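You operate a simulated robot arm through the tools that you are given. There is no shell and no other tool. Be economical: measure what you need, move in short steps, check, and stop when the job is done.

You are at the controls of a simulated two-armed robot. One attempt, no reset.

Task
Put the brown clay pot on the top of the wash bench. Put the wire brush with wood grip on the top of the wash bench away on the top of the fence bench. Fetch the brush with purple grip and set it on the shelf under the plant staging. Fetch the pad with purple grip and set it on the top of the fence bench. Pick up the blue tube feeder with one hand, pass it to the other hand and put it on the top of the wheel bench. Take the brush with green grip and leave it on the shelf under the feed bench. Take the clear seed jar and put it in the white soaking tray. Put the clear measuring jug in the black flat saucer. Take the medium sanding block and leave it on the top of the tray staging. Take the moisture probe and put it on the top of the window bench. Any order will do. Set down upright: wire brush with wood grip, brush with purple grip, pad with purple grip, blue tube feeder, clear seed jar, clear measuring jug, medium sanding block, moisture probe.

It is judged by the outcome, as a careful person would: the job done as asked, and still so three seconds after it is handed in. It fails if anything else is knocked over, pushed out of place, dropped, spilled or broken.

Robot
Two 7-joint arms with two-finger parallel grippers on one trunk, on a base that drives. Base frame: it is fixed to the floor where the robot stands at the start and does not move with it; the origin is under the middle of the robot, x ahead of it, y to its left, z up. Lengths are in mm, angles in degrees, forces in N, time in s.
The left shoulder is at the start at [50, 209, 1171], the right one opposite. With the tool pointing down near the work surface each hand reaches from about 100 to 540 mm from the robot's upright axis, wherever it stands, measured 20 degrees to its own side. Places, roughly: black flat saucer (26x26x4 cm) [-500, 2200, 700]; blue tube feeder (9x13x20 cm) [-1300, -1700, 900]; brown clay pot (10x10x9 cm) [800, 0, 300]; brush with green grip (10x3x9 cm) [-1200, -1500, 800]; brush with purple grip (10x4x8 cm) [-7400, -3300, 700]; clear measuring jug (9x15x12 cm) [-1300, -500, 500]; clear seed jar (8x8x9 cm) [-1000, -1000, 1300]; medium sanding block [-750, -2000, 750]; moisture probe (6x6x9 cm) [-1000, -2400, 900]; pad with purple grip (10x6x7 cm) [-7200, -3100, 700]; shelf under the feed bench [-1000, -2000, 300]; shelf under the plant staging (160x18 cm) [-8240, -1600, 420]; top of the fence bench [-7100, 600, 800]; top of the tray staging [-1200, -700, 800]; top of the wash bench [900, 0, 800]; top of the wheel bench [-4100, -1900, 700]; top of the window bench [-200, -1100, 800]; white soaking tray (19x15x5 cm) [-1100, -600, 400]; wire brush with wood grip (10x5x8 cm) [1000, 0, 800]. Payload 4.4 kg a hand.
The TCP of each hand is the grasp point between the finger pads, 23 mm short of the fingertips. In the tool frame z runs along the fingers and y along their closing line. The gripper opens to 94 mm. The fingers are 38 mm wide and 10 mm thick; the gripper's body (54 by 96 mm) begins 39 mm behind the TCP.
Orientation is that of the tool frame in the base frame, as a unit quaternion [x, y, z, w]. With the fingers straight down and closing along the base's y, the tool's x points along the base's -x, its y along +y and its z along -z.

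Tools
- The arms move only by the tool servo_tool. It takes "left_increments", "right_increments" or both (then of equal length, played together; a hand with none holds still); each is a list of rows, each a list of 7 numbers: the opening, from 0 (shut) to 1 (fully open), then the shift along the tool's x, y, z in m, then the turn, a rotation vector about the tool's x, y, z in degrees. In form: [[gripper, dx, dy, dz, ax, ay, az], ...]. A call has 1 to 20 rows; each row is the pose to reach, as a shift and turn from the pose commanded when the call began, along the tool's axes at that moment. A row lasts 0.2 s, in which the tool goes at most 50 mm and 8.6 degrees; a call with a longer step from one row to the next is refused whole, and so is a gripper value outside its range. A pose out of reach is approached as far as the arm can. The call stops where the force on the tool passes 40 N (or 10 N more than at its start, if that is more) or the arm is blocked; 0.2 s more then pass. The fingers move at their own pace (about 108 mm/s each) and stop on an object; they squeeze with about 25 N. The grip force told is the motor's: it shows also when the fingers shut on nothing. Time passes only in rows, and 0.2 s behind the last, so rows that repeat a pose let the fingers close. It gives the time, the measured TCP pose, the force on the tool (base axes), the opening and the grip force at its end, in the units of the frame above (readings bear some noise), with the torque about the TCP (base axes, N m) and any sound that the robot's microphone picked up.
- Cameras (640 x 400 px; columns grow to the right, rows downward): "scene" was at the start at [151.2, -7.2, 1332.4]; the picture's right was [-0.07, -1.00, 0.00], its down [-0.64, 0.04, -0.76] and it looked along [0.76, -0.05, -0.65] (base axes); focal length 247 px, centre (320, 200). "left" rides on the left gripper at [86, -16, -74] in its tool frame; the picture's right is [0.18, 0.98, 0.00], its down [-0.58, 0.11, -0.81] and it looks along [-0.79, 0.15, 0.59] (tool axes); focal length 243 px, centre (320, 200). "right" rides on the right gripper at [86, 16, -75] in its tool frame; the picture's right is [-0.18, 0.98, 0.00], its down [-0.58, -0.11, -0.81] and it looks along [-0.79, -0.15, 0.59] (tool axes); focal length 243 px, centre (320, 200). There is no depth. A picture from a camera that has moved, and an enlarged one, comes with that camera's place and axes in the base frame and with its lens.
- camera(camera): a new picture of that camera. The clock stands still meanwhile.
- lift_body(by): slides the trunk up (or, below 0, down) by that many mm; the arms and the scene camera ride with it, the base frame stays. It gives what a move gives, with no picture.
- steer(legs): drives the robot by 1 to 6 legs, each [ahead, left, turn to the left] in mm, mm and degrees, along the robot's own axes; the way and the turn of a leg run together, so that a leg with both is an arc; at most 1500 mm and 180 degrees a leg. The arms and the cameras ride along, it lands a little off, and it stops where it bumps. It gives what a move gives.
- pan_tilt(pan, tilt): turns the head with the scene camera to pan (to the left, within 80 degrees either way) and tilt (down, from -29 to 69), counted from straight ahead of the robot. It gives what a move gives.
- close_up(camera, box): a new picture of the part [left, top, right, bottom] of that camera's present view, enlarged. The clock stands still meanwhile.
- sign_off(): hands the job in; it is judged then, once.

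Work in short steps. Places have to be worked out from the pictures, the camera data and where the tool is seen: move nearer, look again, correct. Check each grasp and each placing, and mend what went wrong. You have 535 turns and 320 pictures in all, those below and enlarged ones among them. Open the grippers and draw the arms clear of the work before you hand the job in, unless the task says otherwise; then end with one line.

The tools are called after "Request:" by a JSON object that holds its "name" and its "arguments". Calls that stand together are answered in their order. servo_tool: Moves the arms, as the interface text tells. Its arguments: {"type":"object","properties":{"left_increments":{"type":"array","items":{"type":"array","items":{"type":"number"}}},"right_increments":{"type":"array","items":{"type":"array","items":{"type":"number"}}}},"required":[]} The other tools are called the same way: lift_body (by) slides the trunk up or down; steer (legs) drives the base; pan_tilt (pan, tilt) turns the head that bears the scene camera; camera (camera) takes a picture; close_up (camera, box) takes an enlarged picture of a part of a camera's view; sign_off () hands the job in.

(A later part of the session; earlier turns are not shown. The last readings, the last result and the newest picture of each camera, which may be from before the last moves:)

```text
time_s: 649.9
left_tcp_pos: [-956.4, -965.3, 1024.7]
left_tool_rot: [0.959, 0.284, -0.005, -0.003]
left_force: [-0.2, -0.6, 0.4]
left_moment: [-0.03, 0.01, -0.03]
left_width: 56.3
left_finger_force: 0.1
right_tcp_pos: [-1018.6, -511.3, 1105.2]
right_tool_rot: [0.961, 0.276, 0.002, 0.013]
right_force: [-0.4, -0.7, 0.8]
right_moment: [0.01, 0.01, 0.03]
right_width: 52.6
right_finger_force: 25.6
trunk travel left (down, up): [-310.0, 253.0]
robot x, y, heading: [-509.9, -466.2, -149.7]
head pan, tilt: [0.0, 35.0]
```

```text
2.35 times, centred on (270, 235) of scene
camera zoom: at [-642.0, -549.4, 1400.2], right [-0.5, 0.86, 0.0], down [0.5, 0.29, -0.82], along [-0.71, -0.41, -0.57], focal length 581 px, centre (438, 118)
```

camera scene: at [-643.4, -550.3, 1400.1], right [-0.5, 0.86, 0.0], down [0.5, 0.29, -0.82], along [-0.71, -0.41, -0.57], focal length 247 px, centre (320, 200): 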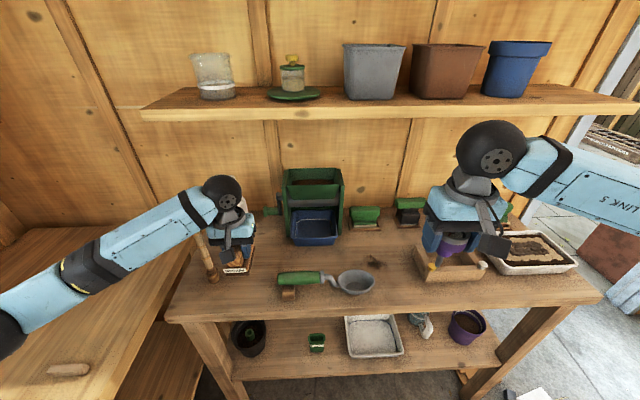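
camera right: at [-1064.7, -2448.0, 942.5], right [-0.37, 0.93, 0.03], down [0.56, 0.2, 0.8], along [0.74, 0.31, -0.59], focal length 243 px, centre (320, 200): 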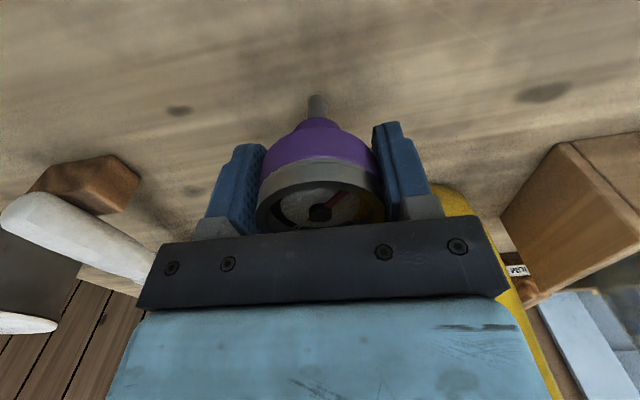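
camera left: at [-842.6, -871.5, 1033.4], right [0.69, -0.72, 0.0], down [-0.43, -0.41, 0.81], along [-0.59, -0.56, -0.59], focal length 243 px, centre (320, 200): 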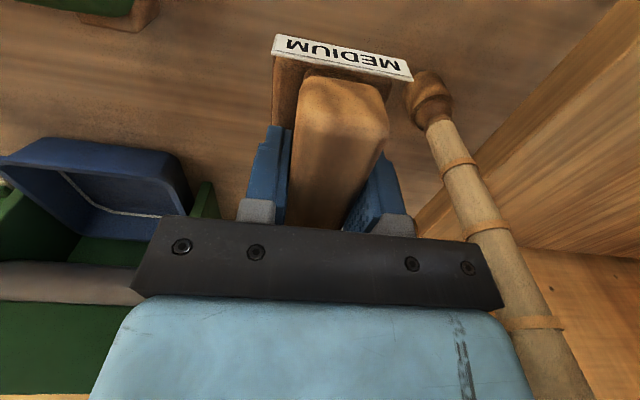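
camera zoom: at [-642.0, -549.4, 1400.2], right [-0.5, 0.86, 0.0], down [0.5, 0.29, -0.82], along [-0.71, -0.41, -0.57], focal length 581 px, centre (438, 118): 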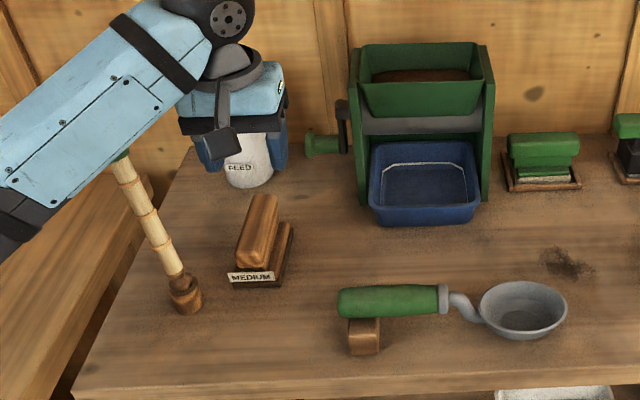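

The block stands on the staging top. Next the probe to the window bench on my left: I raise/retract the left hand, back up 480, shift right 150, and turn left 90°.

Request:
{"name": "servo_tool", "arguments": {"left_increments": [[1, 0.02, 0, -0.04, 0, 0, 0], [1, 0.06, 0, -0.07, 0, 0, 0], [1, 0.1, 0, -0.09, 0, 0, 0], [1, 0.14, 0, -0.1, 0, 0, 0], [1, 0.18, 0, -0.1, 0, 0, 0], [1, 0.2, 0, -0.1, 0, 0, 0]]}}

Request:
{"name": "steer", "arguments": {"legs": [[-480, 0, 0], [0, -170, 0], [0, 0, 90]]}}

Request:
{"name": "pan_tilt", "arguments": {"pan": 0, "tilt": 40}}

Request:
{"name": "camera", "arguments": {"camera": "scene"}}

```text
time_s: 651.3
left_tcp_pos: [-789.7, -855.7, 1124.6]
left_tool_rot: [0.959, 0.284, -0.006, -0.003]
left_force: [-0.3, 0.0, -0.2]
left_moment: [-0.02, 0.02, -0.02]
left_width: 94.0
left_finger_force: 0.0
right_tcp_pos: [-1017.1, -513.1, 1106.1]
right_tool_rot: [0.961, 0.277, 0.003, 0.013]
right_force: [-0.2, -0.5, -0.6]
right_moment: [0.0, 0.01, 0.0]
right_width: 52.9
right_finger_force: 25.4
trunk travel left (down, up): [-310.0, 253.0]
robot x, y, heading: [-508.3, -468.2, -149.9]
head pan, tilt: [0.0, 35.0]
```

```text
time_s: 657.6
left_tcp_pos: [-235.2, -564.5, 1126.0]
left_tool_rot: [0.854, 0.521, -0.009, -0.003]
left_force: [-0.1, 0.0, 0.2]
left_moment: [-0.03, 0.02, -0.01]
left_width: 94.2
left_finger_force: 0.1
right_tcp_pos: [-600.2, -397.3, 1105.0]
right_tool_rot: [0.851, 0.525, 0.007, 0.011]
right_force: [0.5, 0.6, -0.5]
right_moment: [-0.04, -0.01, 0.01]
right_width: 52.9
right_finger_force: 24.8
trunk travel left (down, up): [-310.0, 253.0]
robot x, y, heading: [-186.1, -91.4, -118.6]
head pan, tilt: [0.0, 35.0]
stopped in leg 3: the robot was blocked; the commanded pose is now the measured one
```

```text
time_s: 658.2
left_tcp_pos: [-234.7, -566.7, 1125.0]
left_tool_rot: [0.852, 0.524, -0.007, -0.004]
left_force: [0.9, 0.5, 0.1]
left_moment: [0.02, -0.02, -0.03]
left_width: 93.9
left_finger_force: 0.1
right_tcp_pos: [-602.7, -400.8, 1101.0]
right_tool_rot: [0.85, 0.527, 0.01, 0.012]
right_force: [0.2, -0.3, -0.4]
right_moment: [0.0, -0.02, 0.0]
right_width: 52.9
right_finger_force: 25.2
trunk travel left (down, up): [-310.0, 253.0]
robot x, y, heading: [-182.5, -91.5, -118.6]
head pan, tilt: [0.0, 40.0]
```

```text
99 pictures are left
camera scene: at [-264.4, -235.0, 1391.1], right [-0.88, 0.48, 0.0], down [0.31, 0.57, -0.76], along [-0.36, -0.67, -0.65], focal length 247 px, centre (320, 200)
```

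scene: 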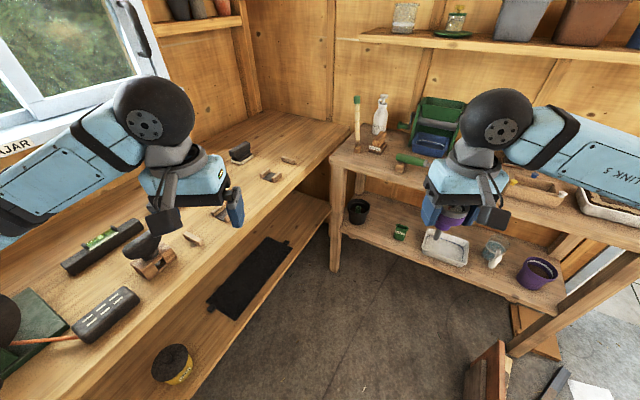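

The turn stopped at heading −119°, probably the left elbow near the window wall. I stretch the left arm forward to bring its elbow in, step away from the bench a little, and turn on.

Request:
{"name": "servo_tool", "arguments": {"left_increments": [[1, -0.04, -0.01, -0.02, 0, 0, 0], [1, -0.08, -0.02, -0.04, 0, 0, 0], [1, -0.12, -0.03, -0.06, 0, 0, 0], [1, -0.16, -0.04, -0.08, 0, 0, 0], [1, -0.2, -0.05, -0.1, 0, 0, 0], [1, -0.24, -0.06, -0.1, 0, 0, 0]]}}

Request:
{"name": "steer", "arguments": {"legs": [[-110, -70, 0], [0, 0, 50]]}}

Request:
{"name": "camera", "arguments": {"camera": "scene"}}

```text
time_s: 659.6
left_tcp_pos: [-387.3, -749.6, 1231.4]
left_tool_rot: [0.852, 0.523, -0.01, -0.003]
left_force: [-0.4, 0.1, -0.3]
left_moment: [0.03, -0.01, -0.02]
left_width: 94.0
left_finger_force: 0.2
right_tcp_pos: [-596.8, -394.7, 1104.2]
right_tool_rot: [0.85, 0.527, 0.006, 0.013]
right_force: [-0.1, 0.5, -0.4]
right_moment: [-0.01, -0.02, 0.02]
right_width: 52.6
right_finger_force: 25.4
trunk travel left (down, up): [-310.0, 253.0]
robot x, y, heading: [-186.1, -90.3, -118.1]
head pan, tilt: [0.0, 40.0]
```

```text
time_s: 663.2
left_tcp_pos: [177.4, -543.4, 1233.1]
left_tool_rot: [0.552, 0.834, -0.01, 0.002]
left_force: [0.4, 0.8, 0.8]
left_moment: [0.02, -0.01, 0.0]
left_width: 94.0
left_finger_force: 0.1
right_tcp_pos: [-229.7, -473.1, 1107.2]
right_tool_rot: [0.55, 0.835, 0.01, 0.009]
right_force: [0.7, 1.0, -0.7]
right_moment: [-0.02, 0.0, -0.03]
right_width: 53.1
right_finger_force: 24.7
trunk travel left (down, up): [-310.0, 253.0]
robot x, y, heading: [-192.7, 38.8, -68.8]
head pan, tilt: [0.0, 40.0]
```

```text
98 pictures are left
camera scene: at [-139.1, -106.1, 1392.7], right [-0.93, -0.36, 0.0], down [-0.23, 0.6, -0.77], along [0.28, -0.71, -0.64], focal length 247 px, centre (320, 200)
```

scene: 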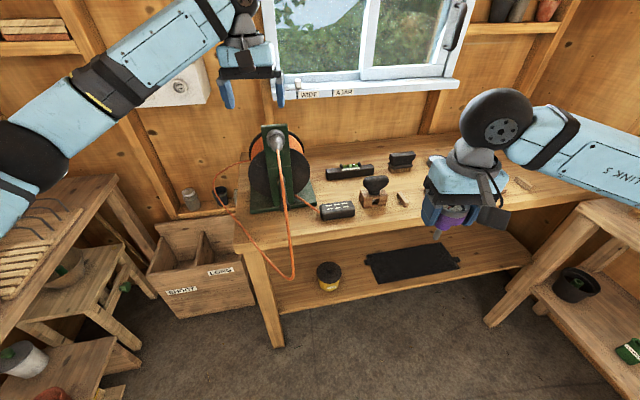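

Facing the window bench now. Zoom to find a free spot.

Request:
{"name": "close_up", "arguments": {"camera": "scene", "box": [300, 120, 560, 260]}}

Request:
{"name": "camera", "arguments": {"camera": "right"}}

```text
2.46 times, centred on (430, 190) of scene
camera zoom: at [-139.1, -106.1, 1392.7], right [-0.93, -0.36, 0.0], down [-0.23, 0.6, -0.77], along [0.28, -0.71, -0.64], focal length 608 px, centre (49, 225)
```

zoom: 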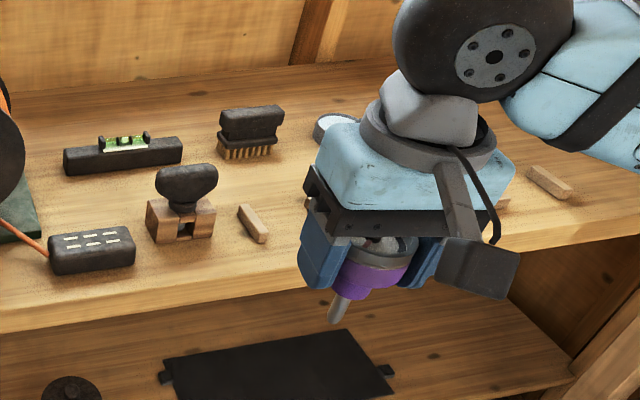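

```text
96 pictures are left
camera right: at [-250.1, -387.9, 1180.8], right [0.98, 0.22, 0.03], down [0.11, -0.58, 0.8], along [0.19, -0.78, -0.59], focal length 243 px, centre (320, 200)
```

right: 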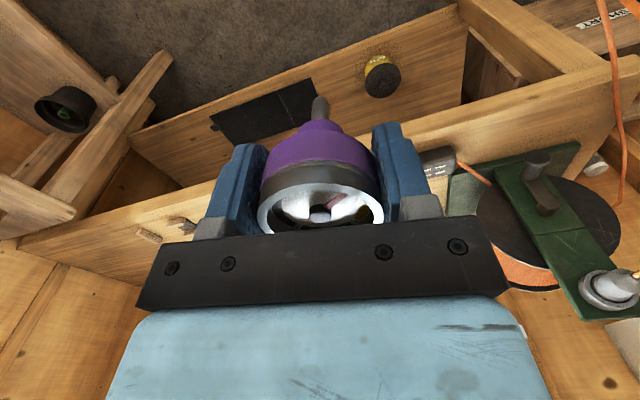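

Items are scattered, but a spot near [-158, -795] (between the handle block and the little chisel) is free. I drive 190 ahead and bring the probe over it.

Request:
{"name": "steer", "arguments": {"legs": [[190, 0, 0]]}}

Request:
{"name": "servo_tool", "arguments": {"right_increments": [[0, -0.035, -0.012, 0.015, 0, 0, 0], [0, -0.07, -0.024, 0.03, 0, 0, 0], [0, -0.105, -0.037, 0.05, 0, 0, 0], [0, -0.136, -0.049, 0.08, 0, 0, 0], [0, -0.136, -0.049, 0.12, 0, 0, 0], [0, -0.136, -0.049, 0.16, 0, 0, 0]]}}

Request:
{"name": "camera", "arguments": {"camera": "right"}}

Request:
{"name": "close_up", "arguments": {"camera": "scene", "box": [300, 130, 520, 300]}}

```text
time_s: 664.7
left_tcp_pos: [246.9, -716.5, 1232.2]
left_tool_rot: [0.552, 0.834, -0.011, 0.002]
left_force: [0.3, 0.0, 0.1]
left_moment: [0.02, -0.01, 0.02]
left_width: 94.1
left_finger_force: 0.1
right_tcp_pos: [-159.6, -648.0, 1106.0]
right_tool_rot: [0.55, 0.835, 0.01, 0.009]
right_force: [-0.4, 0.2, -1.6]
right_moment: [-0.03, 0.0, 0.03]
right_width: 52.8
right_finger_force: 24.7
trunk travel left (down, up): [-310.0, 253.0]
robot x, y, heading: [-123.7, -135.0, -68.5]
head pan, tilt: [0.0, 40.0]
```

```text
time_s: 666.1
left_tcp_pos: [245.5, -717.2, 1233.5]
left_tool_rot: [0.552, 0.834, -0.011, 0.002]
left_force: [0.6, -0.5, 0.5]
left_moment: [0.01, 0.0, 0.01]
left_width: 94.1
left_finger_force: 0.1
right_tcp_pos: [-148.2, -792.4, 965.6]
right_tool_rot: [0.55, 0.835, 0.009, 0.016]
right_force: [-5.1, 1.1, 10.6]
right_moment: [0.12, -0.31, 0.1]
right_width: 52.9
right_finger_force: 25.0
trunk travel left (down, up): [-310.0, 253.0]
robot x, y, heading: [-122.5, -134.4, -68.8]
head pan, tilt: [0.0, 40.0]
stopped in row 6 (right hand): the force on the tool passed its limit at 58 N (the readings are from after the stop); the commanded pose is now the measured one
```

```text
95 pictures are left
camera right: at [-168.9, -706.0, 1039.5], right [0.97, 0.22, 0.03], down [0.1, -0.57, 0.81], along [0.2, -0.79, -0.58], focal length 243 px, centre (320, 200)
```

right: 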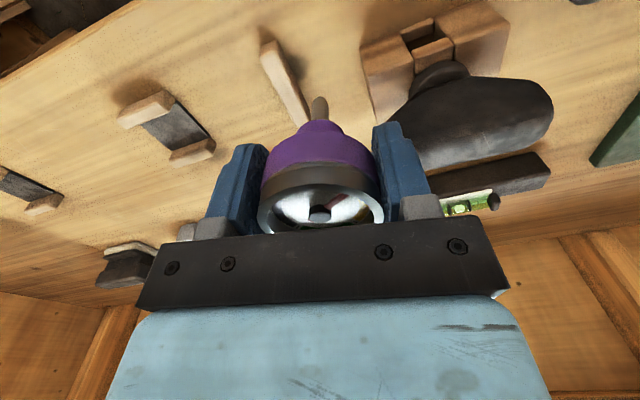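

```text
2.35 times, centred on (410, 215) of scene
camera zoom: at [-71.1, -279.9, 1392.9], right [-0.93, -0.37, 0.0], down [-0.23, 0.6, -0.77], along [0.28, -0.71, -0.64], focal length 581 px, centre (108, 165)
```

zoom: 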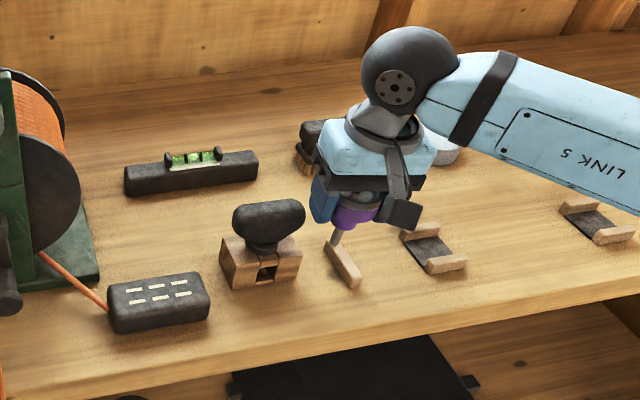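

The left finger touched the black-knobbed tool, so this spot is too tight (bench is at z≈820). I raise 60 mm and move to a clearer spot, [-243, -815].

Request:
{"name": "servo_tool", "arguments": {"right_increments": [[0, 0, -0.005, -0.03, 0, 0, 0], [0, 0, -0.01, -0.06, 0, 0, 0], [0, 0.008, -0.05, -0.06, 0, 0, 0], [0, 0.016, -0.096, -0.06, 0, 0, 0]]}}

Request:
{"name": "camera", "arguments": {"camera": "right"}}

Request:
{"name": "close_up", "arguments": {"camera": "scene", "box": [300, 130, 560, 300]}}

```text
time_s: 667.1
left_tcp_pos: [244.4, -715.7, 1233.2]
left_tool_rot: [0.553, 0.833, -0.011, 0.003]
left_force: [1.5, 0.4, 0.3]
left_moment: [0.01, 0.01, -0.03]
left_width: 94.0
left_finger_force: 0.0
right_tcp_pos: [-244.2, -814.2, 1022.0]
right_tool_rot: [0.548, 0.836, 0.01, 0.014]
right_force: [-0.4, 0.1, 0.0]
right_moment: [-0.03, -0.01, -0.02]
right_width: 52.7
right_finger_force: 24.4
trunk travel left (down, up): [-310.0, 253.0]
robot x, y, heading: [-125.8, -138.5, -68.5]
head pan, tilt: [0.0, 40.0]
```

```text
93 pictures are left
camera right: at [-265.6, -728.5, 1094.6], right [0.97, 0.22, 0.03], down [0.1, -0.58, 0.81], along [0.2, -0.79, -0.58], focal length 243 px, centre (320, 200)
```

right: 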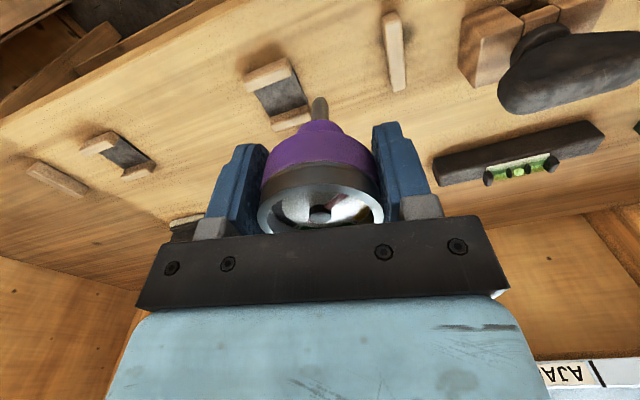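

```text
2.35 times, centred on (430, 215) of scene
camera zoom: at [-71.7, -280.3, 1392.8], right [-0.93, -0.37, 0.0], down [-0.23, 0.6, -0.77], along [0.28, -0.71, -0.64], focal length 581 px, centre (61, 165)
```

zoom: 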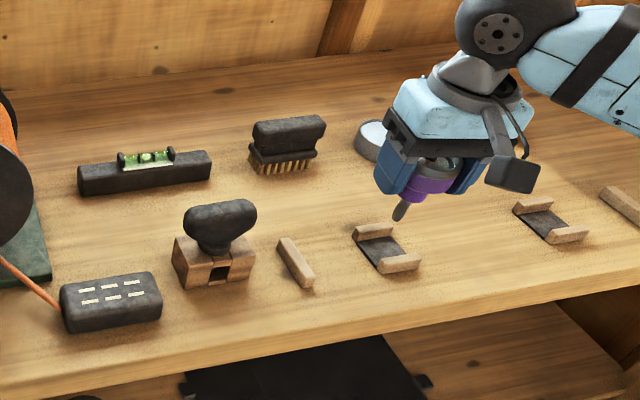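

Before lowering I check the probe's tilt in the grip closely.

Request:
{"name": "close_up", "arguments": {"camera": "scene", "box": [440, 170, 530, 240]}}

Request:
{"name": "close_up", "arguments": {"camera": "right", "box": [230, 80, 420, 240]}}

```text
5.71 times, centred on (485, 205) of scene
camera zoom: at [-71.7, -280.3, 1392.8], right [-0.93, -0.37, 0.0], down [-0.23, 0.6, -0.77], along [0.28, -0.71, -0.64], focal length 1412 px, centre (-623, 171)
```

zoom: 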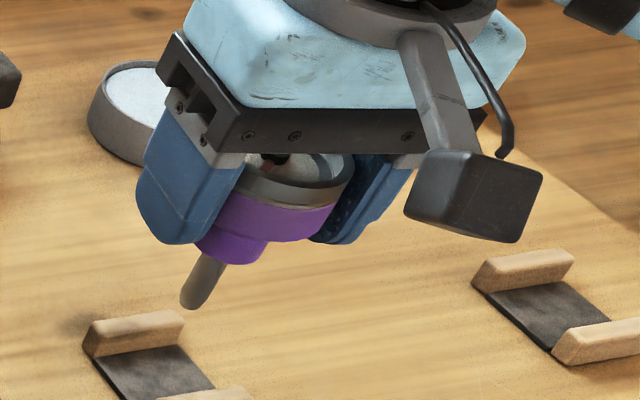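

```text
2.50 times, centred on (325, 160) of right
camera zoom: at [-265.6, -728.5, 1094.6], right [0.97, 0.22, 0.03], down [0.1, -0.58, 0.81], along [0.2, -0.79, -0.58], focal length 606 px, centre (308, 300)
```

zoom: 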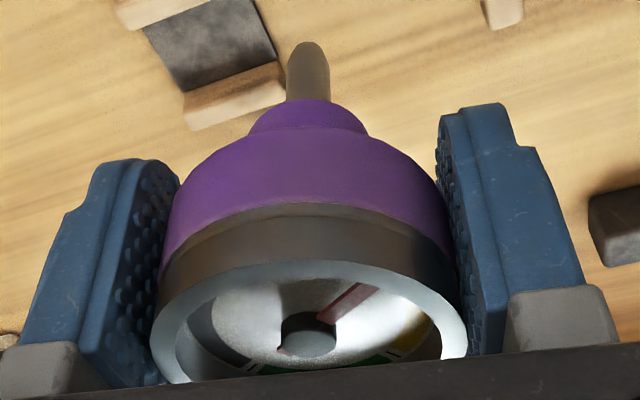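

The spike is symmetric with the grip; I trim the tool's 1.8° roll and 0.5° pitch to make it exactly vertical, and lower to z≈900.

Request:
{"name": "servo_tool", "arguments": {"right_increments": [[0, 0, 0, 0, 1.8, 0.5, 0], [0, 0, 0, 0.04, 1.8, 0.5, 0], [0, 0, 0, 0.08, 1.8, 0.5, 0], [0, 0, 0, 0.11, 1.8, 0.5, 0], [0, 0, 0, 0.12, 1.8, 0.5, 0]]}}

Request:
{"name": "camera", "arguments": {"camera": "right"}}

Request:
{"name": "close_up", "arguments": {"camera": "scene", "box": [420, 190, 520, 270]}}

```text
time_s: 668.3
left_tcp_pos: [246.1, -712.5, 1237.0]
left_tool_rot: [0.552, 0.834, -0.012, 0.004]
left_force: [0.5, 0.0, 0.7]
left_moment: [-0.01, 0.01, 0.02]
left_width: 94.0
left_finger_force: 0.1
right_tcp_pos: [-241.4, -814.8, 909.8]
right_tool_rot: [0.55, 0.835, -0.006, 0.007]
right_force: [-7.6, 1.2, 38.4]
right_moment: [0.06, 0.38, -0.05]
right_width: 52.8
right_finger_force: 25.2
trunk travel left (down, up): [-310.0, 253.0]
robot x, y, heading: [-123.5, -136.3, -68.7]
head pan, tilt: [0.0, 40.0]
```

```text
89 pictures are left
camera right: at [-259.3, -726.5, 981.5], right [0.98, 0.22, 0.0], down [0.13, -0.56, 0.82], along [0.18, -0.8, -0.58], focal length 243 px, centre (320, 200)
```

right: 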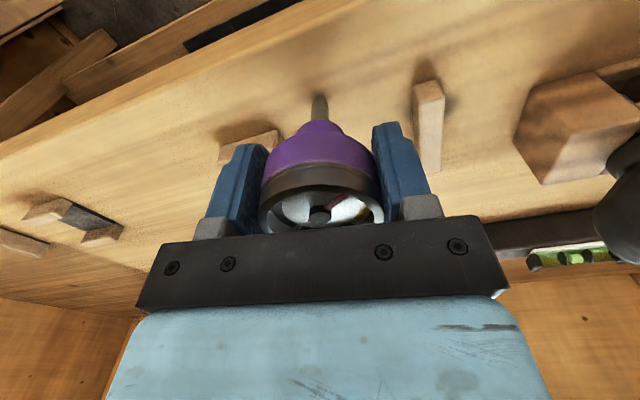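

```text
5.00 times, centred on (470, 230) of scene
camera zoom: at [-70.5, -276.0, 1394.1], right [-0.93, -0.37, 0.0], down [-0.24, 0.6, -0.77], along [0.28, -0.72, -0.64], focal length 1235 px, centre (-430, 50)
```

zoom: 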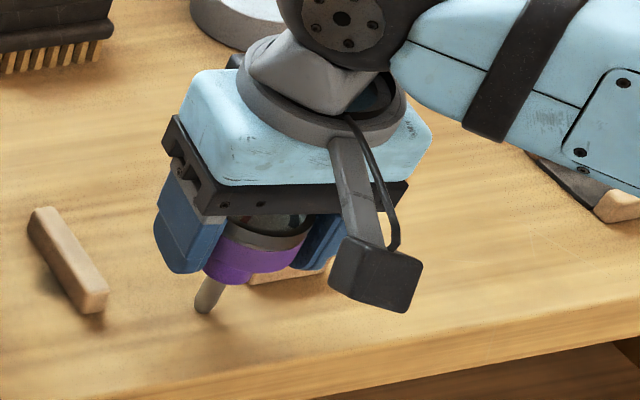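

It is in contact (38 N; bench ≈z 847). I ease up 4 mm to relieve the force, then check before opening.

Request:
{"name": "servo_tool", "arguments": {"right_increments": [[0, 0, 0, -0.004, 0, 0, 0], [0, 0, 0, -0.006, 0, 0, 0]]}}

```text
time_s: 668.9
left_tcp_pos: [246.4, -714.7, 1233.0]
left_tool_rot: [0.552, 0.834, -0.012, 0.002]
left_force: [0.4, -0.3, -0.4]
left_moment: [0.0, 0.0, 0.01]
left_width: 94.2
left_finger_force: 0.1
right_tcp_pos: [-239.9, -814.7, 909.1]
right_tool_rot: [0.55, 0.835, -0.003, 0.002]
right_force: [-3.6, -9.4, 25.4]
right_moment: [-0.68, 0.25, -0.01]
right_width: 52.9
right_finger_force: 24.9
trunk travel left (down, up): [-310.0, 253.0]
robot x, y, heading: [-125.4, -142.1, -68.5]
head pan, tilt: [0.0, 40.0]
```

Request:
{"name": "servo_tool", "arguments": {"right_increments": [[0, 0, 0, -0.003, 0, 0, 0], [0, 0, 0, -0.005, 0, 0, 0]]}}

```text
time_s: 669.5
left_tcp_pos: [245.5, -715.5, 1232.9]
left_tool_rot: [0.552, 0.834, -0.011, 0.002]
left_force: [-0.1, 0.0, 0.0]
left_moment: [0.0, 0.02, -0.01]
left_width: 93.7
left_finger_force: 0.1
right_tcp_pos: [-239.9, -814.8, 910.0]
right_tool_rot: [0.549, 0.836, -0.001, -0.001]
right_force: [-0.5, -1.5, -0.3]
right_moment: [0.0, -0.01, 0.02]
right_width: 52.9
right_finger_force: 24.9
trunk travel left (down, up): [-310.0, 253.0]
robot x, y, heading: [-126.9, -138.6, -68.6]
head pan, tilt: [0.0, 40.0]
```

Force is now ~0 with the tip just at the surface. I lower 1 mm and open slightly, then look.

Request:
{"name": "servo_tool", "arguments": {"right_increments": [[0, 0, 0, 0.0015, 0, 0, 0], [0.58, 0, 0, 0.0015, 0, 0, 0], [0.6, 0, 0, 0.0015, 0, 0, 0], [0.62, 0, 0, 0.0015, 0, 0, 0]]}}

Request:
{"name": "camera", "arguments": {"camera": "right"}}

```text
time_s: 670.5
left_tcp_pos: [245.6, -716.0, 1233.0]
left_tool_rot: [0.552, 0.834, -0.011, 0.002]
left_force: [-0.5, -0.2, -0.2]
left_moment: [0.01, -0.02, -0.03]
left_width: 94.0
left_finger_force: 0.0
right_tcp_pos: [-241.5, -814.6, 911.7]
right_tool_rot: [0.549, 0.836, -0.003, 0.002]
right_force: [-1.5, 0.2, 0.6]
right_moment: [-0.01, 0.0, 0.0]
right_width: 58.3
right_finger_force: 0.2
trunk travel left (down, up): [-310.0, 253.0]
robot x, y, heading: [-122.1, -136.6, -68.7]
head pan, tilt: [0.0, 40.0]
```

```text
87 pictures are left
camera right: at [-258.8, -728.6, 984.7], right [0.98, 0.22, 0.0], down [0.13, -0.57, 0.81], along [0.18, -0.79, -0.59], focal length 243 px, centre (320, 200)
```

right: 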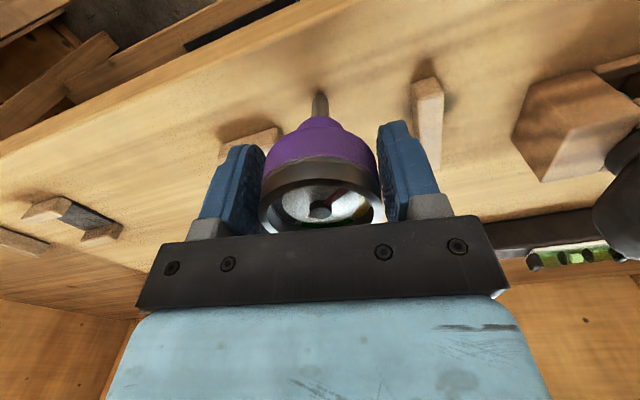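

Still standing between the fingers. Open more and wait.

Request:
{"name": "servo_tool", "arguments": {"right_increments": [[0.68, 0, 0, 0.0015, 0, 0, 0], [0.75, 0, 0, 0.0015, 0, 0, 0], [0.8, 0, 0, 0.0015, 0, 0, 0], [0.8, 0, 0, 0.0015, 0, 0, 0], [0.8, 0, 0, 0.0015, 0, 0, 0]]}}

Request:
{"name": "camera", "arguments": {"camera": "right"}}

```text
time_s: 671.7
left_tcp_pos: [245.5, -716.3, 1232.9]
left_tool_rot: [0.552, 0.834, -0.011, 0.002]
left_force: [-0.1, 0.3, -0.5]
left_moment: [0.0, 0.01, 0.0]
left_width: 94.1
left_finger_force: 0.1
right_tcp_pos: [-239.5, -815.3, 909.6]
right_tool_rot: [0.549, 0.836, -0.002, 0.001]
right_force: [0.1, 0.4, 0.3]
right_moment: [0.02, 0.0, -0.04]
right_width: 75.2
right_finger_force: 0.0
trunk travel left (down, up): [-310.0, 253.0]
robot x, y, heading: [-124.9, -137.4, -68.3]
head pan, tilt: [0.0, 40.0]
```

```text
86 pictures are left
camera right: at [-258.1, -728.8, 983.4], right [0.98, 0.22, 0.0], down [0.13, -0.57, 0.81], along [0.18, -0.79, -0.59], focal length 243 px, centre (320, 200)
```

right: 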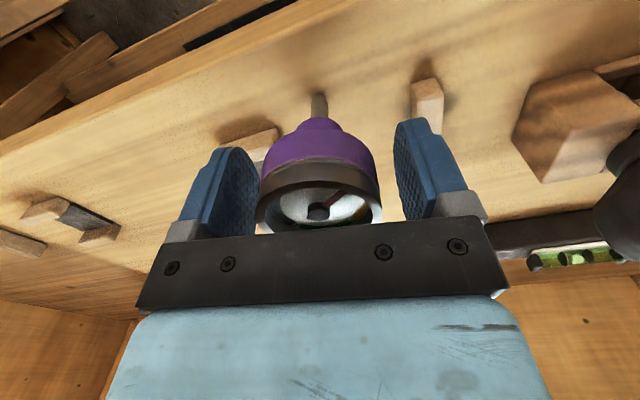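

It stands freely. I open fully and rise straight up.

Request:
{"name": "servo_tool", "arguments": {"right_increments": [[1, 0, 0, 0.001, 0, 0, 0], [1, 0, 0, -0.02, 0, 0, 0], [1, 0, 0, -0.05, 0, 0, 0], [1, 0, 0, -0.09, 0, 0, 0], [1, 0, 0, -0.13, 0, 0, 0], [1, 0, 0, -0.17, 0, 0, 0], [1, 0, 0, -0.21, 0, 0, 0]]}}

Request:
{"name": "steer", "arguments": {"legs": [[-180, 0, 0]]}}

Request:
{"name": "camera", "arguments": {"camera": "scene"}}

```text
time_s: 673.3
left_tcp_pos: [247.2, -715.6, 1231.2]
left_tool_rot: [0.552, 0.833, -0.011, 0.001]
left_force: [0.1, 0.4, -0.6]
left_moment: [0.01, 0.03, 0.0]
left_width: 94.1
left_finger_force: 0.0
right_tcp_pos: [-244.1, -813.5, 1119.0]
right_tool_rot: [0.549, 0.836, -0.001, 0.001]
right_force: [-0.6, -0.3, 0.6]
right_moment: [0.01, 0.01, 0.03]
right_width: 93.7
right_finger_force: 0.1
trunk travel left (down, up): [-310.0, 253.0]
robot x, y, heading: [-125.8, -139.5, -68.5]
head pan, tilt: [0.0, 40.0]
```

```text
time_s: 674.8
left_tcp_pos: [179.9, -548.4, 1231.2]
left_tool_rot: [0.551, 0.834, -0.011, 0.002]
left_force: [-0.1, 0.5, -0.2]
left_moment: [-0.04, -0.01, 0.0]
left_width: 94.0
left_finger_force: 0.1
right_tcp_pos: [-307.5, -647.0, 1118.3]
right_tool_rot: [0.549, 0.836, -0.002, 0.002]
right_force: [-0.3, 0.6, -0.1]
right_moment: [-0.01, -0.02, -0.02]
right_width: 93.9
right_finger_force: 0.1
trunk travel left (down, up): [-310.0, 253.0]
robot x, y, heading: [-190.8, 26.2, -68.3]
head pan, tilt: [0.0, 40.0]
```

```text
85 pictures are left
camera scene: at [-136.2, -113.4, 1392.7], right [-0.93, -0.37, 0.0], down [-0.24, 0.6, -0.77], along [0.28, -0.71, -0.64], focal length 247 px, centre (320, 200)
```

scene: 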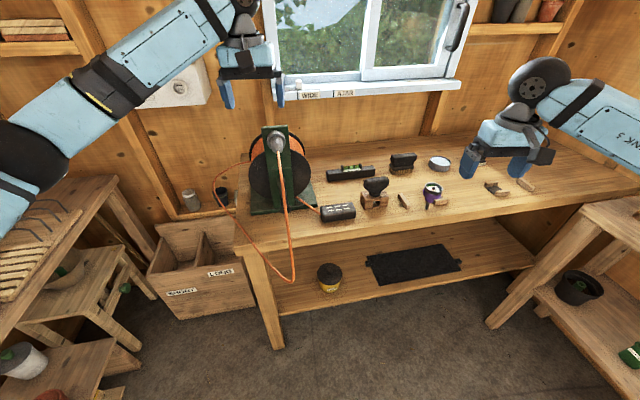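

The probe stands on the window bench. Next the seed jar: I raise the trunk 250, turn back right to face the staging, strafe left and approach.

Request:
{"name": "lift_body", "arguments": {"by": 250}}

Request:
{"name": "steer", "arguments": {"legs": [[0, 0, -81.5], [0, 265, 0], [380, 0, 0]]}}

Request:
{"name": "pan_tilt", "arguments": {"pan": 10, "tilt": 20}}

Request:
{"name": "camera", "arguments": {"camera": "scene"}}

```text
time_s: 677.4
left_tcp_pos: [180.8, -549.1, 1482.5]
left_tool_rot: [0.551, 0.834, -0.011, 0.003]
left_force: [-0.5, -0.4, -0.1]
left_moment: [-0.02, 0.0, -0.01]
left_width: 94.0
left_finger_force: 0.0
right_tcp_pos: [-306.8, -647.9, 1368.2]
right_tool_rot: [0.548, 0.836, -0.002, 0.001]
right_force: [-0.9, 0.4, -0.2]
right_moment: [0.0, 0.02, -0.01]
right_width: 94.1
right_finger_force: 0.0
trunk travel left (down, up): [-560.0, 3.0]
robot x, y, heading: [-191.6, 27.1, -68.3]
head pan, tilt: [0.0, 40.0]
```

```text
time_s: 685.8
left_tcp_pos: [-904.2, -845.7, 1484.1]
left_tool_rot: [0.962, 0.273, -0.01, -0.005]
left_force: [0.1, -0.4, 0.8]
left_moment: [-0.02, 0.03, -0.04]
left_width: 94.2
left_finger_force: 0.0
right_tcp_pos: [-1073.2, -376.2, 1368.2]
right_tool_rot: [0.961, 0.276, -0.003, 0.0]
right_force: [-0.6, -0.5, -0.3]
right_moment: [-0.01, 0.03, -0.03]
right_width: 94.3
right_finger_force: 0.0
trunk travel left (down, up): [-560.0, 3.0]
robot x, y, heading: [-389.0, -389.5, -149.8]
head pan, tilt: [0.0, 40.0]
```

```text
time_s: 686.6
left_tcp_pos: [-906.6, -846.4, 1482.4]
left_tool_rot: [0.962, 0.274, -0.01, -0.005]
left_force: [-0.4, -0.7, -0.2]
left_moment: [-0.02, -0.02, 0.01]
left_width: 94.2
left_finger_force: 0.1
right_tcp_pos: [-1076.3, -378.1, 1367.6]
right_tool_rot: [0.961, 0.276, -0.003, 0.0]
right_force: [-0.8, 0.2, 0.2]
right_moment: [0.01, -0.02, -0.02]
right_width: 94.2
right_finger_force: 0.1
trunk travel left (down, up): [-560.0, 3.0]
robot x, y, heading: [-384.1, -394.2, -150.0]
head pan, tilt: [10.0, 20.0]
```

```text
84 pictures are left
camera scene: at [-519.7, -487.0, 1673.9], right [-0.64, 0.76, 0.0], down [0.26, 0.22, -0.94], along [-0.72, -0.61, -0.34], focal length 247 px, centre (320, 200)
```

scene: 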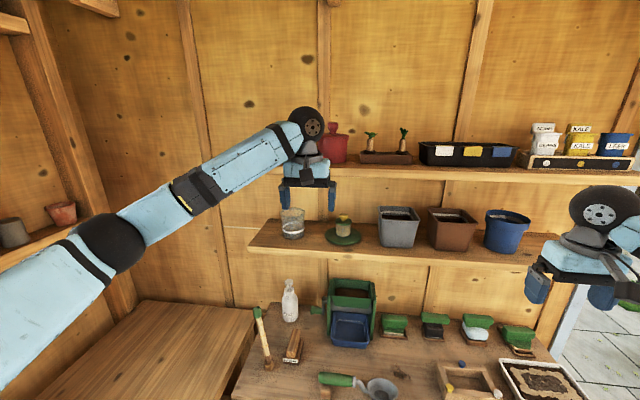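

An upper shelf overhangs the jar, so I must grasp it from the front with the hand pitched ~60°. I lower the trunk 100 and pitch the left hand while drawing it back.

Request:
{"name": "lift_body", "arguments": {"by": -110}}

Request:
{"name": "servo_tool", "arguments": {"left_increments": [[1, 0.03, 0.012, 0, 0, -7.5, 0], [1, 0.06, 0.024, 0, 0, -15, 0], [1, 0.09, 0.036, 0.005, 0, -22.5, 0], [1, 0.12, 0.048, 0.01, 0, -30, 0], [1, 0.15, 0.06, 0.015, 0, -37.5, 0], [1, 0.18, 0.072, 0.02, 0, -45, 0], [1, 0.2, 0.084, 0.025, 0, -52.5, 0], [1, 0.2, 0.095, 0.03, 0, -60, 0]]}}

Request:
{"name": "camera", "arguments": {"camera": "left"}}

Request:
{"name": "camera", "arguments": {"camera": "scene"}}

```text
time_s: 688.0
left_tcp_pos: [-904.7, -846.3, 1373.4]
left_tool_rot: [0.962, 0.274, -0.01, -0.006]
left_force: [-0.2, 0.0, -0.2]
left_moment: [0.0, 0.02, -0.01]
left_width: 94.2
left_finger_force: 0.1
right_tcp_pos: [-1076.2, -376.5, 1257.7]
right_tool_rot: [0.961, 0.275, -0.003, -0.001]
right_force: [0.8, 0.2, -0.2]
right_moment: [0.01, 0.01, 0.02]
right_width: 94.0
right_finger_force: 0.1
trunk travel left (down, up): [-450.0, 113.0]
robot x, y, heading: [-388.3, -392.3, -150.0]
head pan, tilt: [10.0, 20.0]
```

```text
time_s: 689.9
left_tcp_pos: [-685.5, -822.7, 1336.5]
left_tool_rot: [0.828, 0.239, -0.49, 0.132]
left_force: [0.1, -0.1, 0.2]
left_moment: [0.03, -0.02, -0.04]
left_width: 94.1
left_finger_force: 0.0
right_tcp_pos: [-1074.9, -377.7, 1259.0]
right_tool_rot: [0.961, 0.276, -0.003, 0.0]
right_force: [0.3, 0.2, -0.5]
right_moment: [0.04, 0.02, 0.0]
right_width: 93.7
right_finger_force: 0.1
trunk travel left (down, up): [-450.0, 113.0]
robot x, y, heading: [-389.4, -393.8, -150.0]
head pan, tilt: [10.0, 20.0]
```

```text
83 pictures are left
camera left: at [-603.0, -750.2, 1295.8], right [0.59, -0.79, -0.18], down [0.43, 0.12, 0.9], along [-0.69, -0.6, 0.4], focal length 243 px, centre (320, 200)
```

left: 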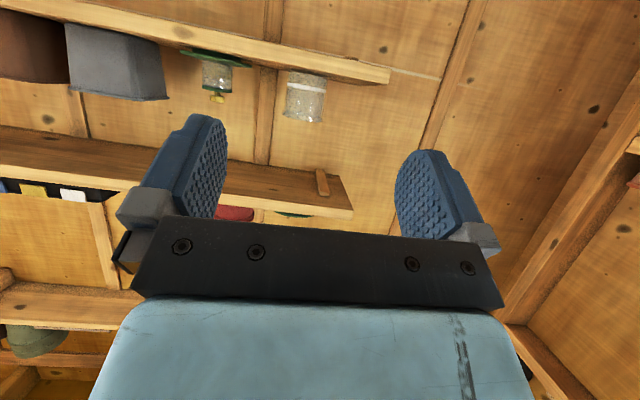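

```text
82 pictures are left
camera scene: at [-518.2, -487.5, 1564.2], right [-0.64, 0.76, 0.0], down [0.26, 0.22, -0.94], along [-0.72, -0.61, -0.34], focal length 247 px, centre (320, 200)
```

scene: 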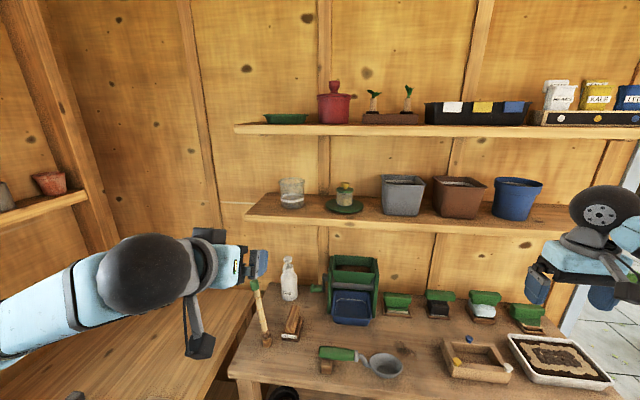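

Jar located at [-1022, -1028, 1318]. Before driving in, I retract the right hand 300 mm so it stays clear of the shelf.

Request:
{"name": "servo_tool", "arguments": {"right_increments": [[1, 0.045, 0, 0.01, 0, 0, 0], [1, 0.09, 0, 0.02, 0, 0, 0], [1, 0.135, 0, 0.03, 0, 0, 0], [1, 0.18, 0, 0.04, 0, 0, 0], [1, 0.225, 0, 0.05, 0, 0, 0], [1, 0.27, 0, 0.06, 0, 0, 0]]}}

Request:
{"name": "steer", "arguments": {"legs": [[270, 8, 0]]}}

Request:
{"name": "camera", "arguments": {"camera": "left"}}

Request:
{"name": "close_up", "arguments": {"camera": "scene", "box": [200, 120, 400, 280]}}

```text
time_s: 691.2
left_tcp_pos: [-686.0, -821.6, 1337.9]
left_tool_rot: [0.828, 0.24, -0.489, 0.132]
left_force: [0.6, 0.3, -0.8]
left_moment: [0.0, 0.01, -0.02]
left_width: 94.2
left_finger_force: 0.0
right_tcp_pos: [-859.8, -235.7, 1197.6]
right_tool_rot: [0.961, 0.277, -0.002, 0.001]
right_force: [-0.5, 0.2, -0.6]
right_moment: [-0.02, 0.03, 0.04]
right_width: 94.0
right_finger_force: 0.2
right hand out of reach, approached as far as the arm can: row 6
trunk travel left (down, up): [-450.0, 113.0]
robot x, y, heading: [-391.8, -389.5, -150.1]
head pan, tilt: [10.0, 20.0]
```

```text
time_s: 693.2
left_tcp_pos: [-915.8, -962.2, 1338.0]
left_tool_rot: [0.828, 0.238, -0.49, 0.131]
left_force: [-0.6, 0.0, 0.2]
left_moment: [0.0, -0.01, 0.01]
left_width: 94.0
left_finger_force: 0.0
right_tcp_pos: [-1088.6, -376.5, 1197.2]
right_tool_rot: [0.962, 0.274, -0.003, 0.001]
right_force: [0.1, 0.2, 0.1]
right_moment: [0.02, -0.02, -0.02]
right_width: 94.0
right_finger_force: 0.0
trunk travel left (down, up): [-450.0, 113.0]
robot x, y, heading: [-616.8, -531.7, -150.0]
head pan, tilt: [10.0, 20.0]
```

```text
81 pictures are left
camera left: at [-832.1, -890.2, 1296.2], right [0.59, -0.79, -0.18], down [0.42, 0.12, 0.9], along [-0.69, -0.6, 0.4], focal length 243 px, centre (320, 200)
```

left: 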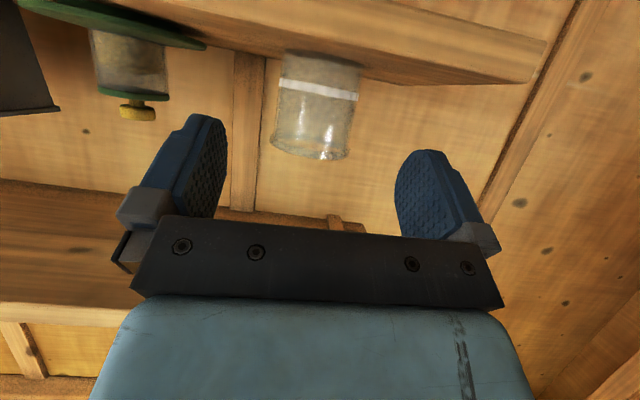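

```text
2.50 times, centred on (300, 200) of scene
camera zoom: at [-746.5, -627.5, 1564.2], right [-0.64, 0.77, 0.0], down [0.26, 0.22, -0.94], along [-0.72, -0.6, -0.34], focal length 618 px, centre (370, 200)
```

zoom: 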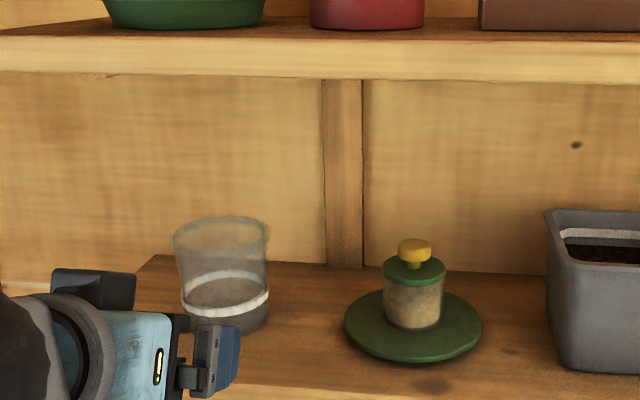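

Jar centre ≈[-1040, -1042, 1312]; 145 mm ahead of the hand, 7 mm left. I lower 20 mm and advance 80 mm, then re-check alignment.

Request:
{"name": "servo_tool", "arguments": {"left_increments": [[1, 0.0175, 0.003, 0.0097, 0, 0, 0], [1, -0.002, 0.007, 0.045, 0, 0, 0], [1, -0.0215, 0.007, 0.08, 0, 0, 0]]}}

Request:
{"name": "camera", "arguments": {"camera": "left"}}

Request:
{"name": "close_up", "arguments": {"camera": "scene", "box": [200, 140, 360, 280]}}

```text
time_s: 694.0
left_tcp_pos: [-981.7, -1009.7, 1315.5]
left_tool_rot: [0.829, 0.238, -0.489, 0.131]
left_force: [-0.4, -0.1, 0.4]
left_moment: [-0.03, 0.01, 0.01]
left_width: 94.0
left_finger_force: 0.0
left hand out of reach, approached as far as the arm can: row 1
right_tcp_pos: [-1089.2, -377.2, 1196.9]
right_tool_rot: [0.962, 0.274, -0.002, 0.001]
right_force: [0.4, 0.5, -0.4]
right_moment: [-0.01, -0.03, 0.03]
right_width: 94.2
right_finger_force: 0.1
trunk travel left (down, up): [-450.0, 113.0]
robot x, y, heading: [-617.5, -531.6, -150.0]
head pan, tilt: [10.0, 20.0]
```

```text
79 pictures are left
camera left: at [-899.0, -938.2, 1275.4], right [0.59, -0.79, -0.18], down [0.42, 0.12, 0.9], along [-0.69, -0.6, 0.4], focal length 243 px, centre (320, 200)
```

left: 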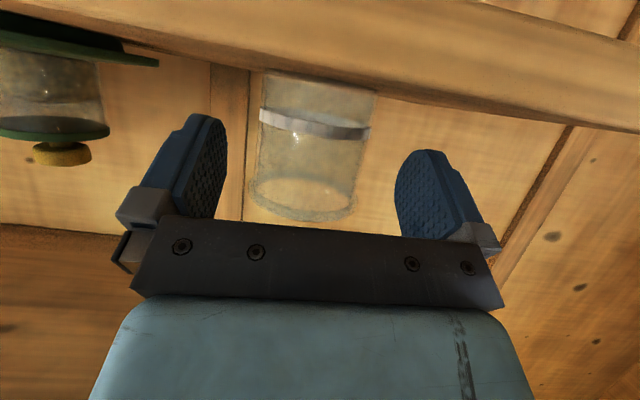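

```text
2.86 times, centred on (280, 210) of scene
camera zoom: at [-748.3, -627.9, 1563.9], right [-0.64, 0.77, 0.0], down [0.26, 0.22, -0.94], along [-0.72, -0.6, -0.34], focal length 706 px, centre (434, 171)
```

zoom: 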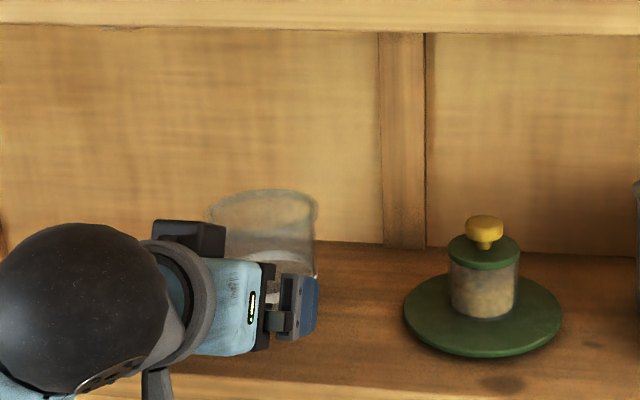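

Lateral alignment is right on. The wrist camera would come close to the shelf edge, so I raise 22 mm and advance the last 62 mm.

Request:
{"name": "servo_tool", "arguments": {"left_increments": [[1, -0.019, 0, -0.0107, 0, 0, 0], [1, -0.034, 0, 0.016, 0, 0, 0], [1, -0.049, 0, 0.043, 0, 0, 0]]}}

Request:
{"name": "camera", "arguments": {"camera": "left"}}

```text
time_s: 694.8
left_tcp_pos: [-1032.4, -1041.4, 1338.0]
left_tool_rot: [0.829, 0.237, -0.49, 0.131]
left_force: [-0.2, 0.3, -0.3]
left_moment: [0.02, 0.01, -0.01]
left_width: 93.9
left_finger_force: 0.0
right_tcp_pos: [-1088.3, -378.1, 1197.7]
right_tool_rot: [0.962, 0.275, -0.002, 0.001]
right_force: [0.6, -0.2, 0.3]
right_moment: [0.0, 0.01, -0.01]
right_width: 93.8
right_finger_force: 0.1
trunk travel left (down, up): [-450.0, 113.0]
robot x, y, heading: [-613.6, -534.0, -150.0]
head pan, tilt: [10.0, 20.0]
```

```text
77 pictures are left
camera left: at [-948.7, -970.9, 1297.5], right [0.59, -0.79, -0.18], down [0.42, 0.12, 0.9], along [-0.69, -0.6, 0.4], focal length 243 px, centre (320, 200)
```

left: 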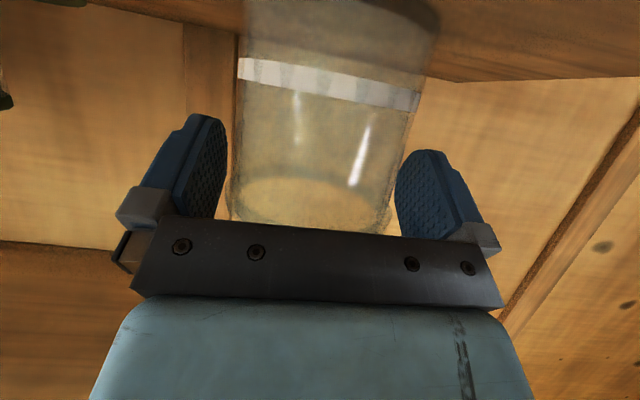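

The jar is between the pads. Close.

Request:
{"name": "servo_tool", "arguments": {"left_increments": [[0.92, 0, 0, 0, 0, 0, 0], [0.85, 0, 0, 0, 0, 0, 0], [0.5, 0, 0, 0, 0, 0, 0], [0, 0, 0, 0, 0, 0, 0], [0, 0, 0, 0, 0, 0, 0]]}}

Request:
{"name": "camera", "arguments": {"camera": "left"}}

```text
time_s: 696.0
left_tcp_pos: [-1030.7, -1041.5, 1337.7]
left_tool_rot: [0.829, 0.238, -0.49, 0.131]
left_force: [-0.8, -0.7, 0.6]
left_moment: [0.0, 0.01, -0.02]
left_width: 78.7
left_finger_force: 25.1
right_tcp_pos: [-1086.9, -378.5, 1196.9]
right_tool_rot: [0.961, 0.275, -0.002, 0.0]
right_force: [-0.6, 0.0, 0.3]
right_moment: [-0.03, 0.03, -0.03]
right_width: 94.2
right_finger_force: 0.0
trunk travel left (down, up): [-450.0, 113.0]
robot x, y, heading: [-612.0, -531.4, -149.7]
head pan, tilt: [10.0, 20.0]
```

```text
76 pictures are left
camera left: at [-947.9, -970.5, 1297.6], right [0.59, -0.79, -0.18], down [0.42, 0.12, 0.9], along [-0.69, -0.6, 0.4], focal length 243 px, centre (320, 200)
```

left: 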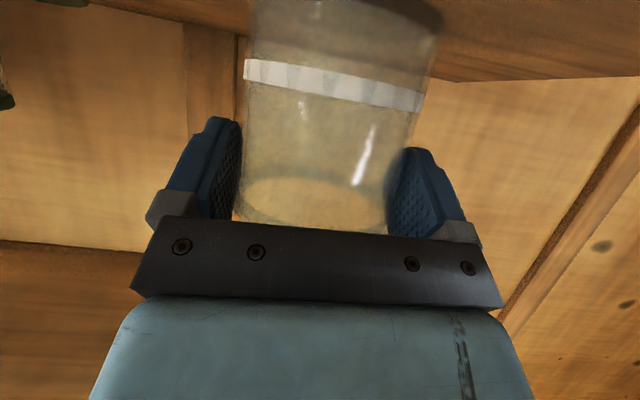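

Gripped (79 mm). I lift 35 mm with the trunk and back straight out 300.

Request:
{"name": "lift_body", "arguments": {"by": 35}}

Request:
{"name": "steer", "arguments": {"legs": [[-330, 0, 0]]}}

Request:
{"name": "camera", "arguments": {"camera": "scene"}}

```text
time_s: 696.8
left_tcp_pos: [-1031.8, -1042.4, 1373.3]
left_tool_rot: [0.829, 0.239, -0.489, 0.132]
left_force: [-0.1, 0.4, -1.5]
left_moment: [0.01, -0.04, -0.01]
left_width: 78.6
left_finger_force: 24.8
right_tcp_pos: [-1088.3, -378.2, 1231.3]
right_tool_rot: [0.962, 0.274, -0.002, 0.0]
right_force: [-0.3, 0.4, 0.4]
right_moment: [-0.01, -0.03, -0.01]
right_width: 93.9
right_finger_force: 0.0
trunk travel left (down, up): [-485.0, 78.0]
robot x, y, heading: [-614.5, -535.2, -149.9]
head pan, tilt: [10.0, 20.0]
```

```text
time_s: 698.9
left_tcp_pos: [-753.3, -877.1, 1371.6]
left_tool_rot: [0.83, 0.234, -0.489, 0.129]
left_force: [-0.3, 0.0, 0.2]
left_moment: [0.0, -0.04, 0.0]
left_width: 78.6
left_finger_force: 24.7
right_tcp_pos: [-805.0, -213.3, 1231.4]
right_tool_rot: [0.963, 0.271, -0.001, 0.001]
right_force: [-0.1, -0.6, 0.4]
right_moment: [0.0, -0.05, 0.0]
right_width: 94.2
right_finger_force: 0.1
trunk travel left (down, up): [-485.0, 78.0]
robot x, y, heading: [-337.4, -371.8, -150.5]
head pan, tilt: [10.0, 20.0]
```

```text
75 pictures are left
camera scene: at [-466.3, -465.8, 1599.0], right [-0.64, 0.77, 0.0], down [0.26, 0.22, -0.94], along [-0.72, -0.6, -0.34], focal length 247 px, centre (320, 200)
```

scene: 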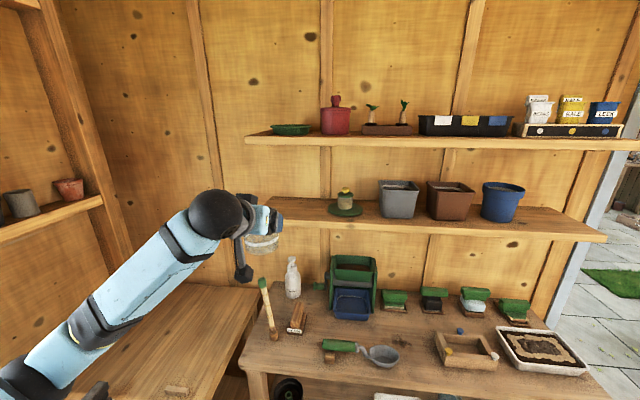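

Jar held upright. To re-grasp it top-down for the low tray I'll set it briefly on the staging top between spoon and wooden box (≈[-1072, -552]); the left elbow must stay clear of the window bench, so I first swing the left hand to the middle.

Request:
{"name": "servo_tool", "arguments": {"left_increments": [[0, 0, -0.04, 0, 0, 0, 0], [0, 0, -0.08, 0, 0, 0, 0], [0, 0, -0.12, 0, 0, 0, 0], [0, 0, -0.16, 0, 0, 0, 0], [0, 0, -0.2, 0, 0, 0, 0], [0, 0, -0.24, 0, 0, 0, 0], [0, 0, -0.28, 0, 0, 0, 0], [0, 0, -0.32, 0, 0, 0, 0], [0, 0, -0.36, 0, 0, 0, 0]]}}

Request:
{"name": "steer", "arguments": {"legs": [[0, -75, 0.3]]}}

Request:
{"name": "camera", "arguments": {"camera": "scene"}}

```text
time_s: 701.1
left_tcp_pos: [-941.1, -595.1, 1365.9]
left_tool_rot: [0.827, 0.241, -0.485, 0.153]
left_force: [0.7, -0.5, -1.0]
left_moment: [0.03, 0.03, -0.02]
left_width: 78.8
left_finger_force: 25.3
right_tcp_pos: [-805.1, -213.0, 1231.8]
right_tool_rot: [0.962, 0.272, -0.003, -0.001]
right_force: [0.6, -0.3, -0.4]
right_moment: [0.01, -0.01, -0.01]
right_width: 94.3
right_finger_force: 0.0
trunk travel left (down, up): [-485.0, 78.0]
robot x, y, heading: [-333.9, -368.2, -150.6]
head pan, tilt: [10.0, 20.0]
stopped in row 9 (left hand): the arm was blocked; the commanded pose is now the measured one
```

```text
time_s: 702.5
left_tcp_pos: [-976.6, -533.4, 1365.3]
left_tool_rot: [0.827, 0.243, -0.484, 0.155]
left_force: [0.6, -0.5, -2.3]
left_moment: [0.03, -0.01, -0.03]
left_width: 78.8
left_finger_force: 24.3
right_tcp_pos: [-842.7, -150.7, 1232.9]
right_tool_rot: [0.962, 0.274, -0.001, -0.001]
right_force: [0.5, 0.0, 0.2]
right_moment: [-0.01, -0.02, 0.04]
right_width: 93.9
right_finger_force: 0.0
trunk travel left (down, up): [-485.0, 78.0]
robot x, y, heading: [-369.6, -305.2, -150.5]
head pan, tilt: [10.0, 20.0]
```

```text
74 pictures are left
camera scene: at [-502.1, -401.6, 1599.1], right [-0.64, 0.77, 0.0], down [0.26, 0.22, -0.94], along [-0.72, -0.6, -0.34], focal length 247 px, centre (320, 200)
```

scene: 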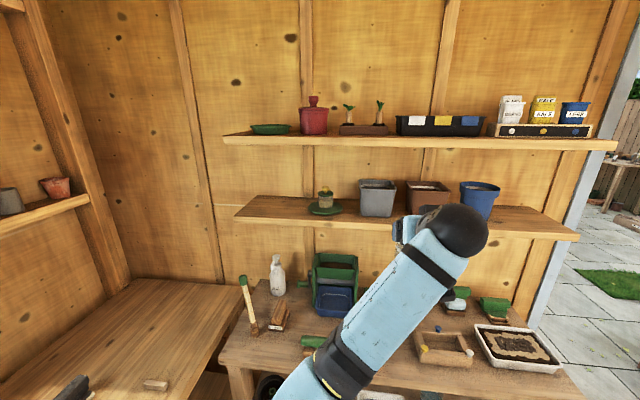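

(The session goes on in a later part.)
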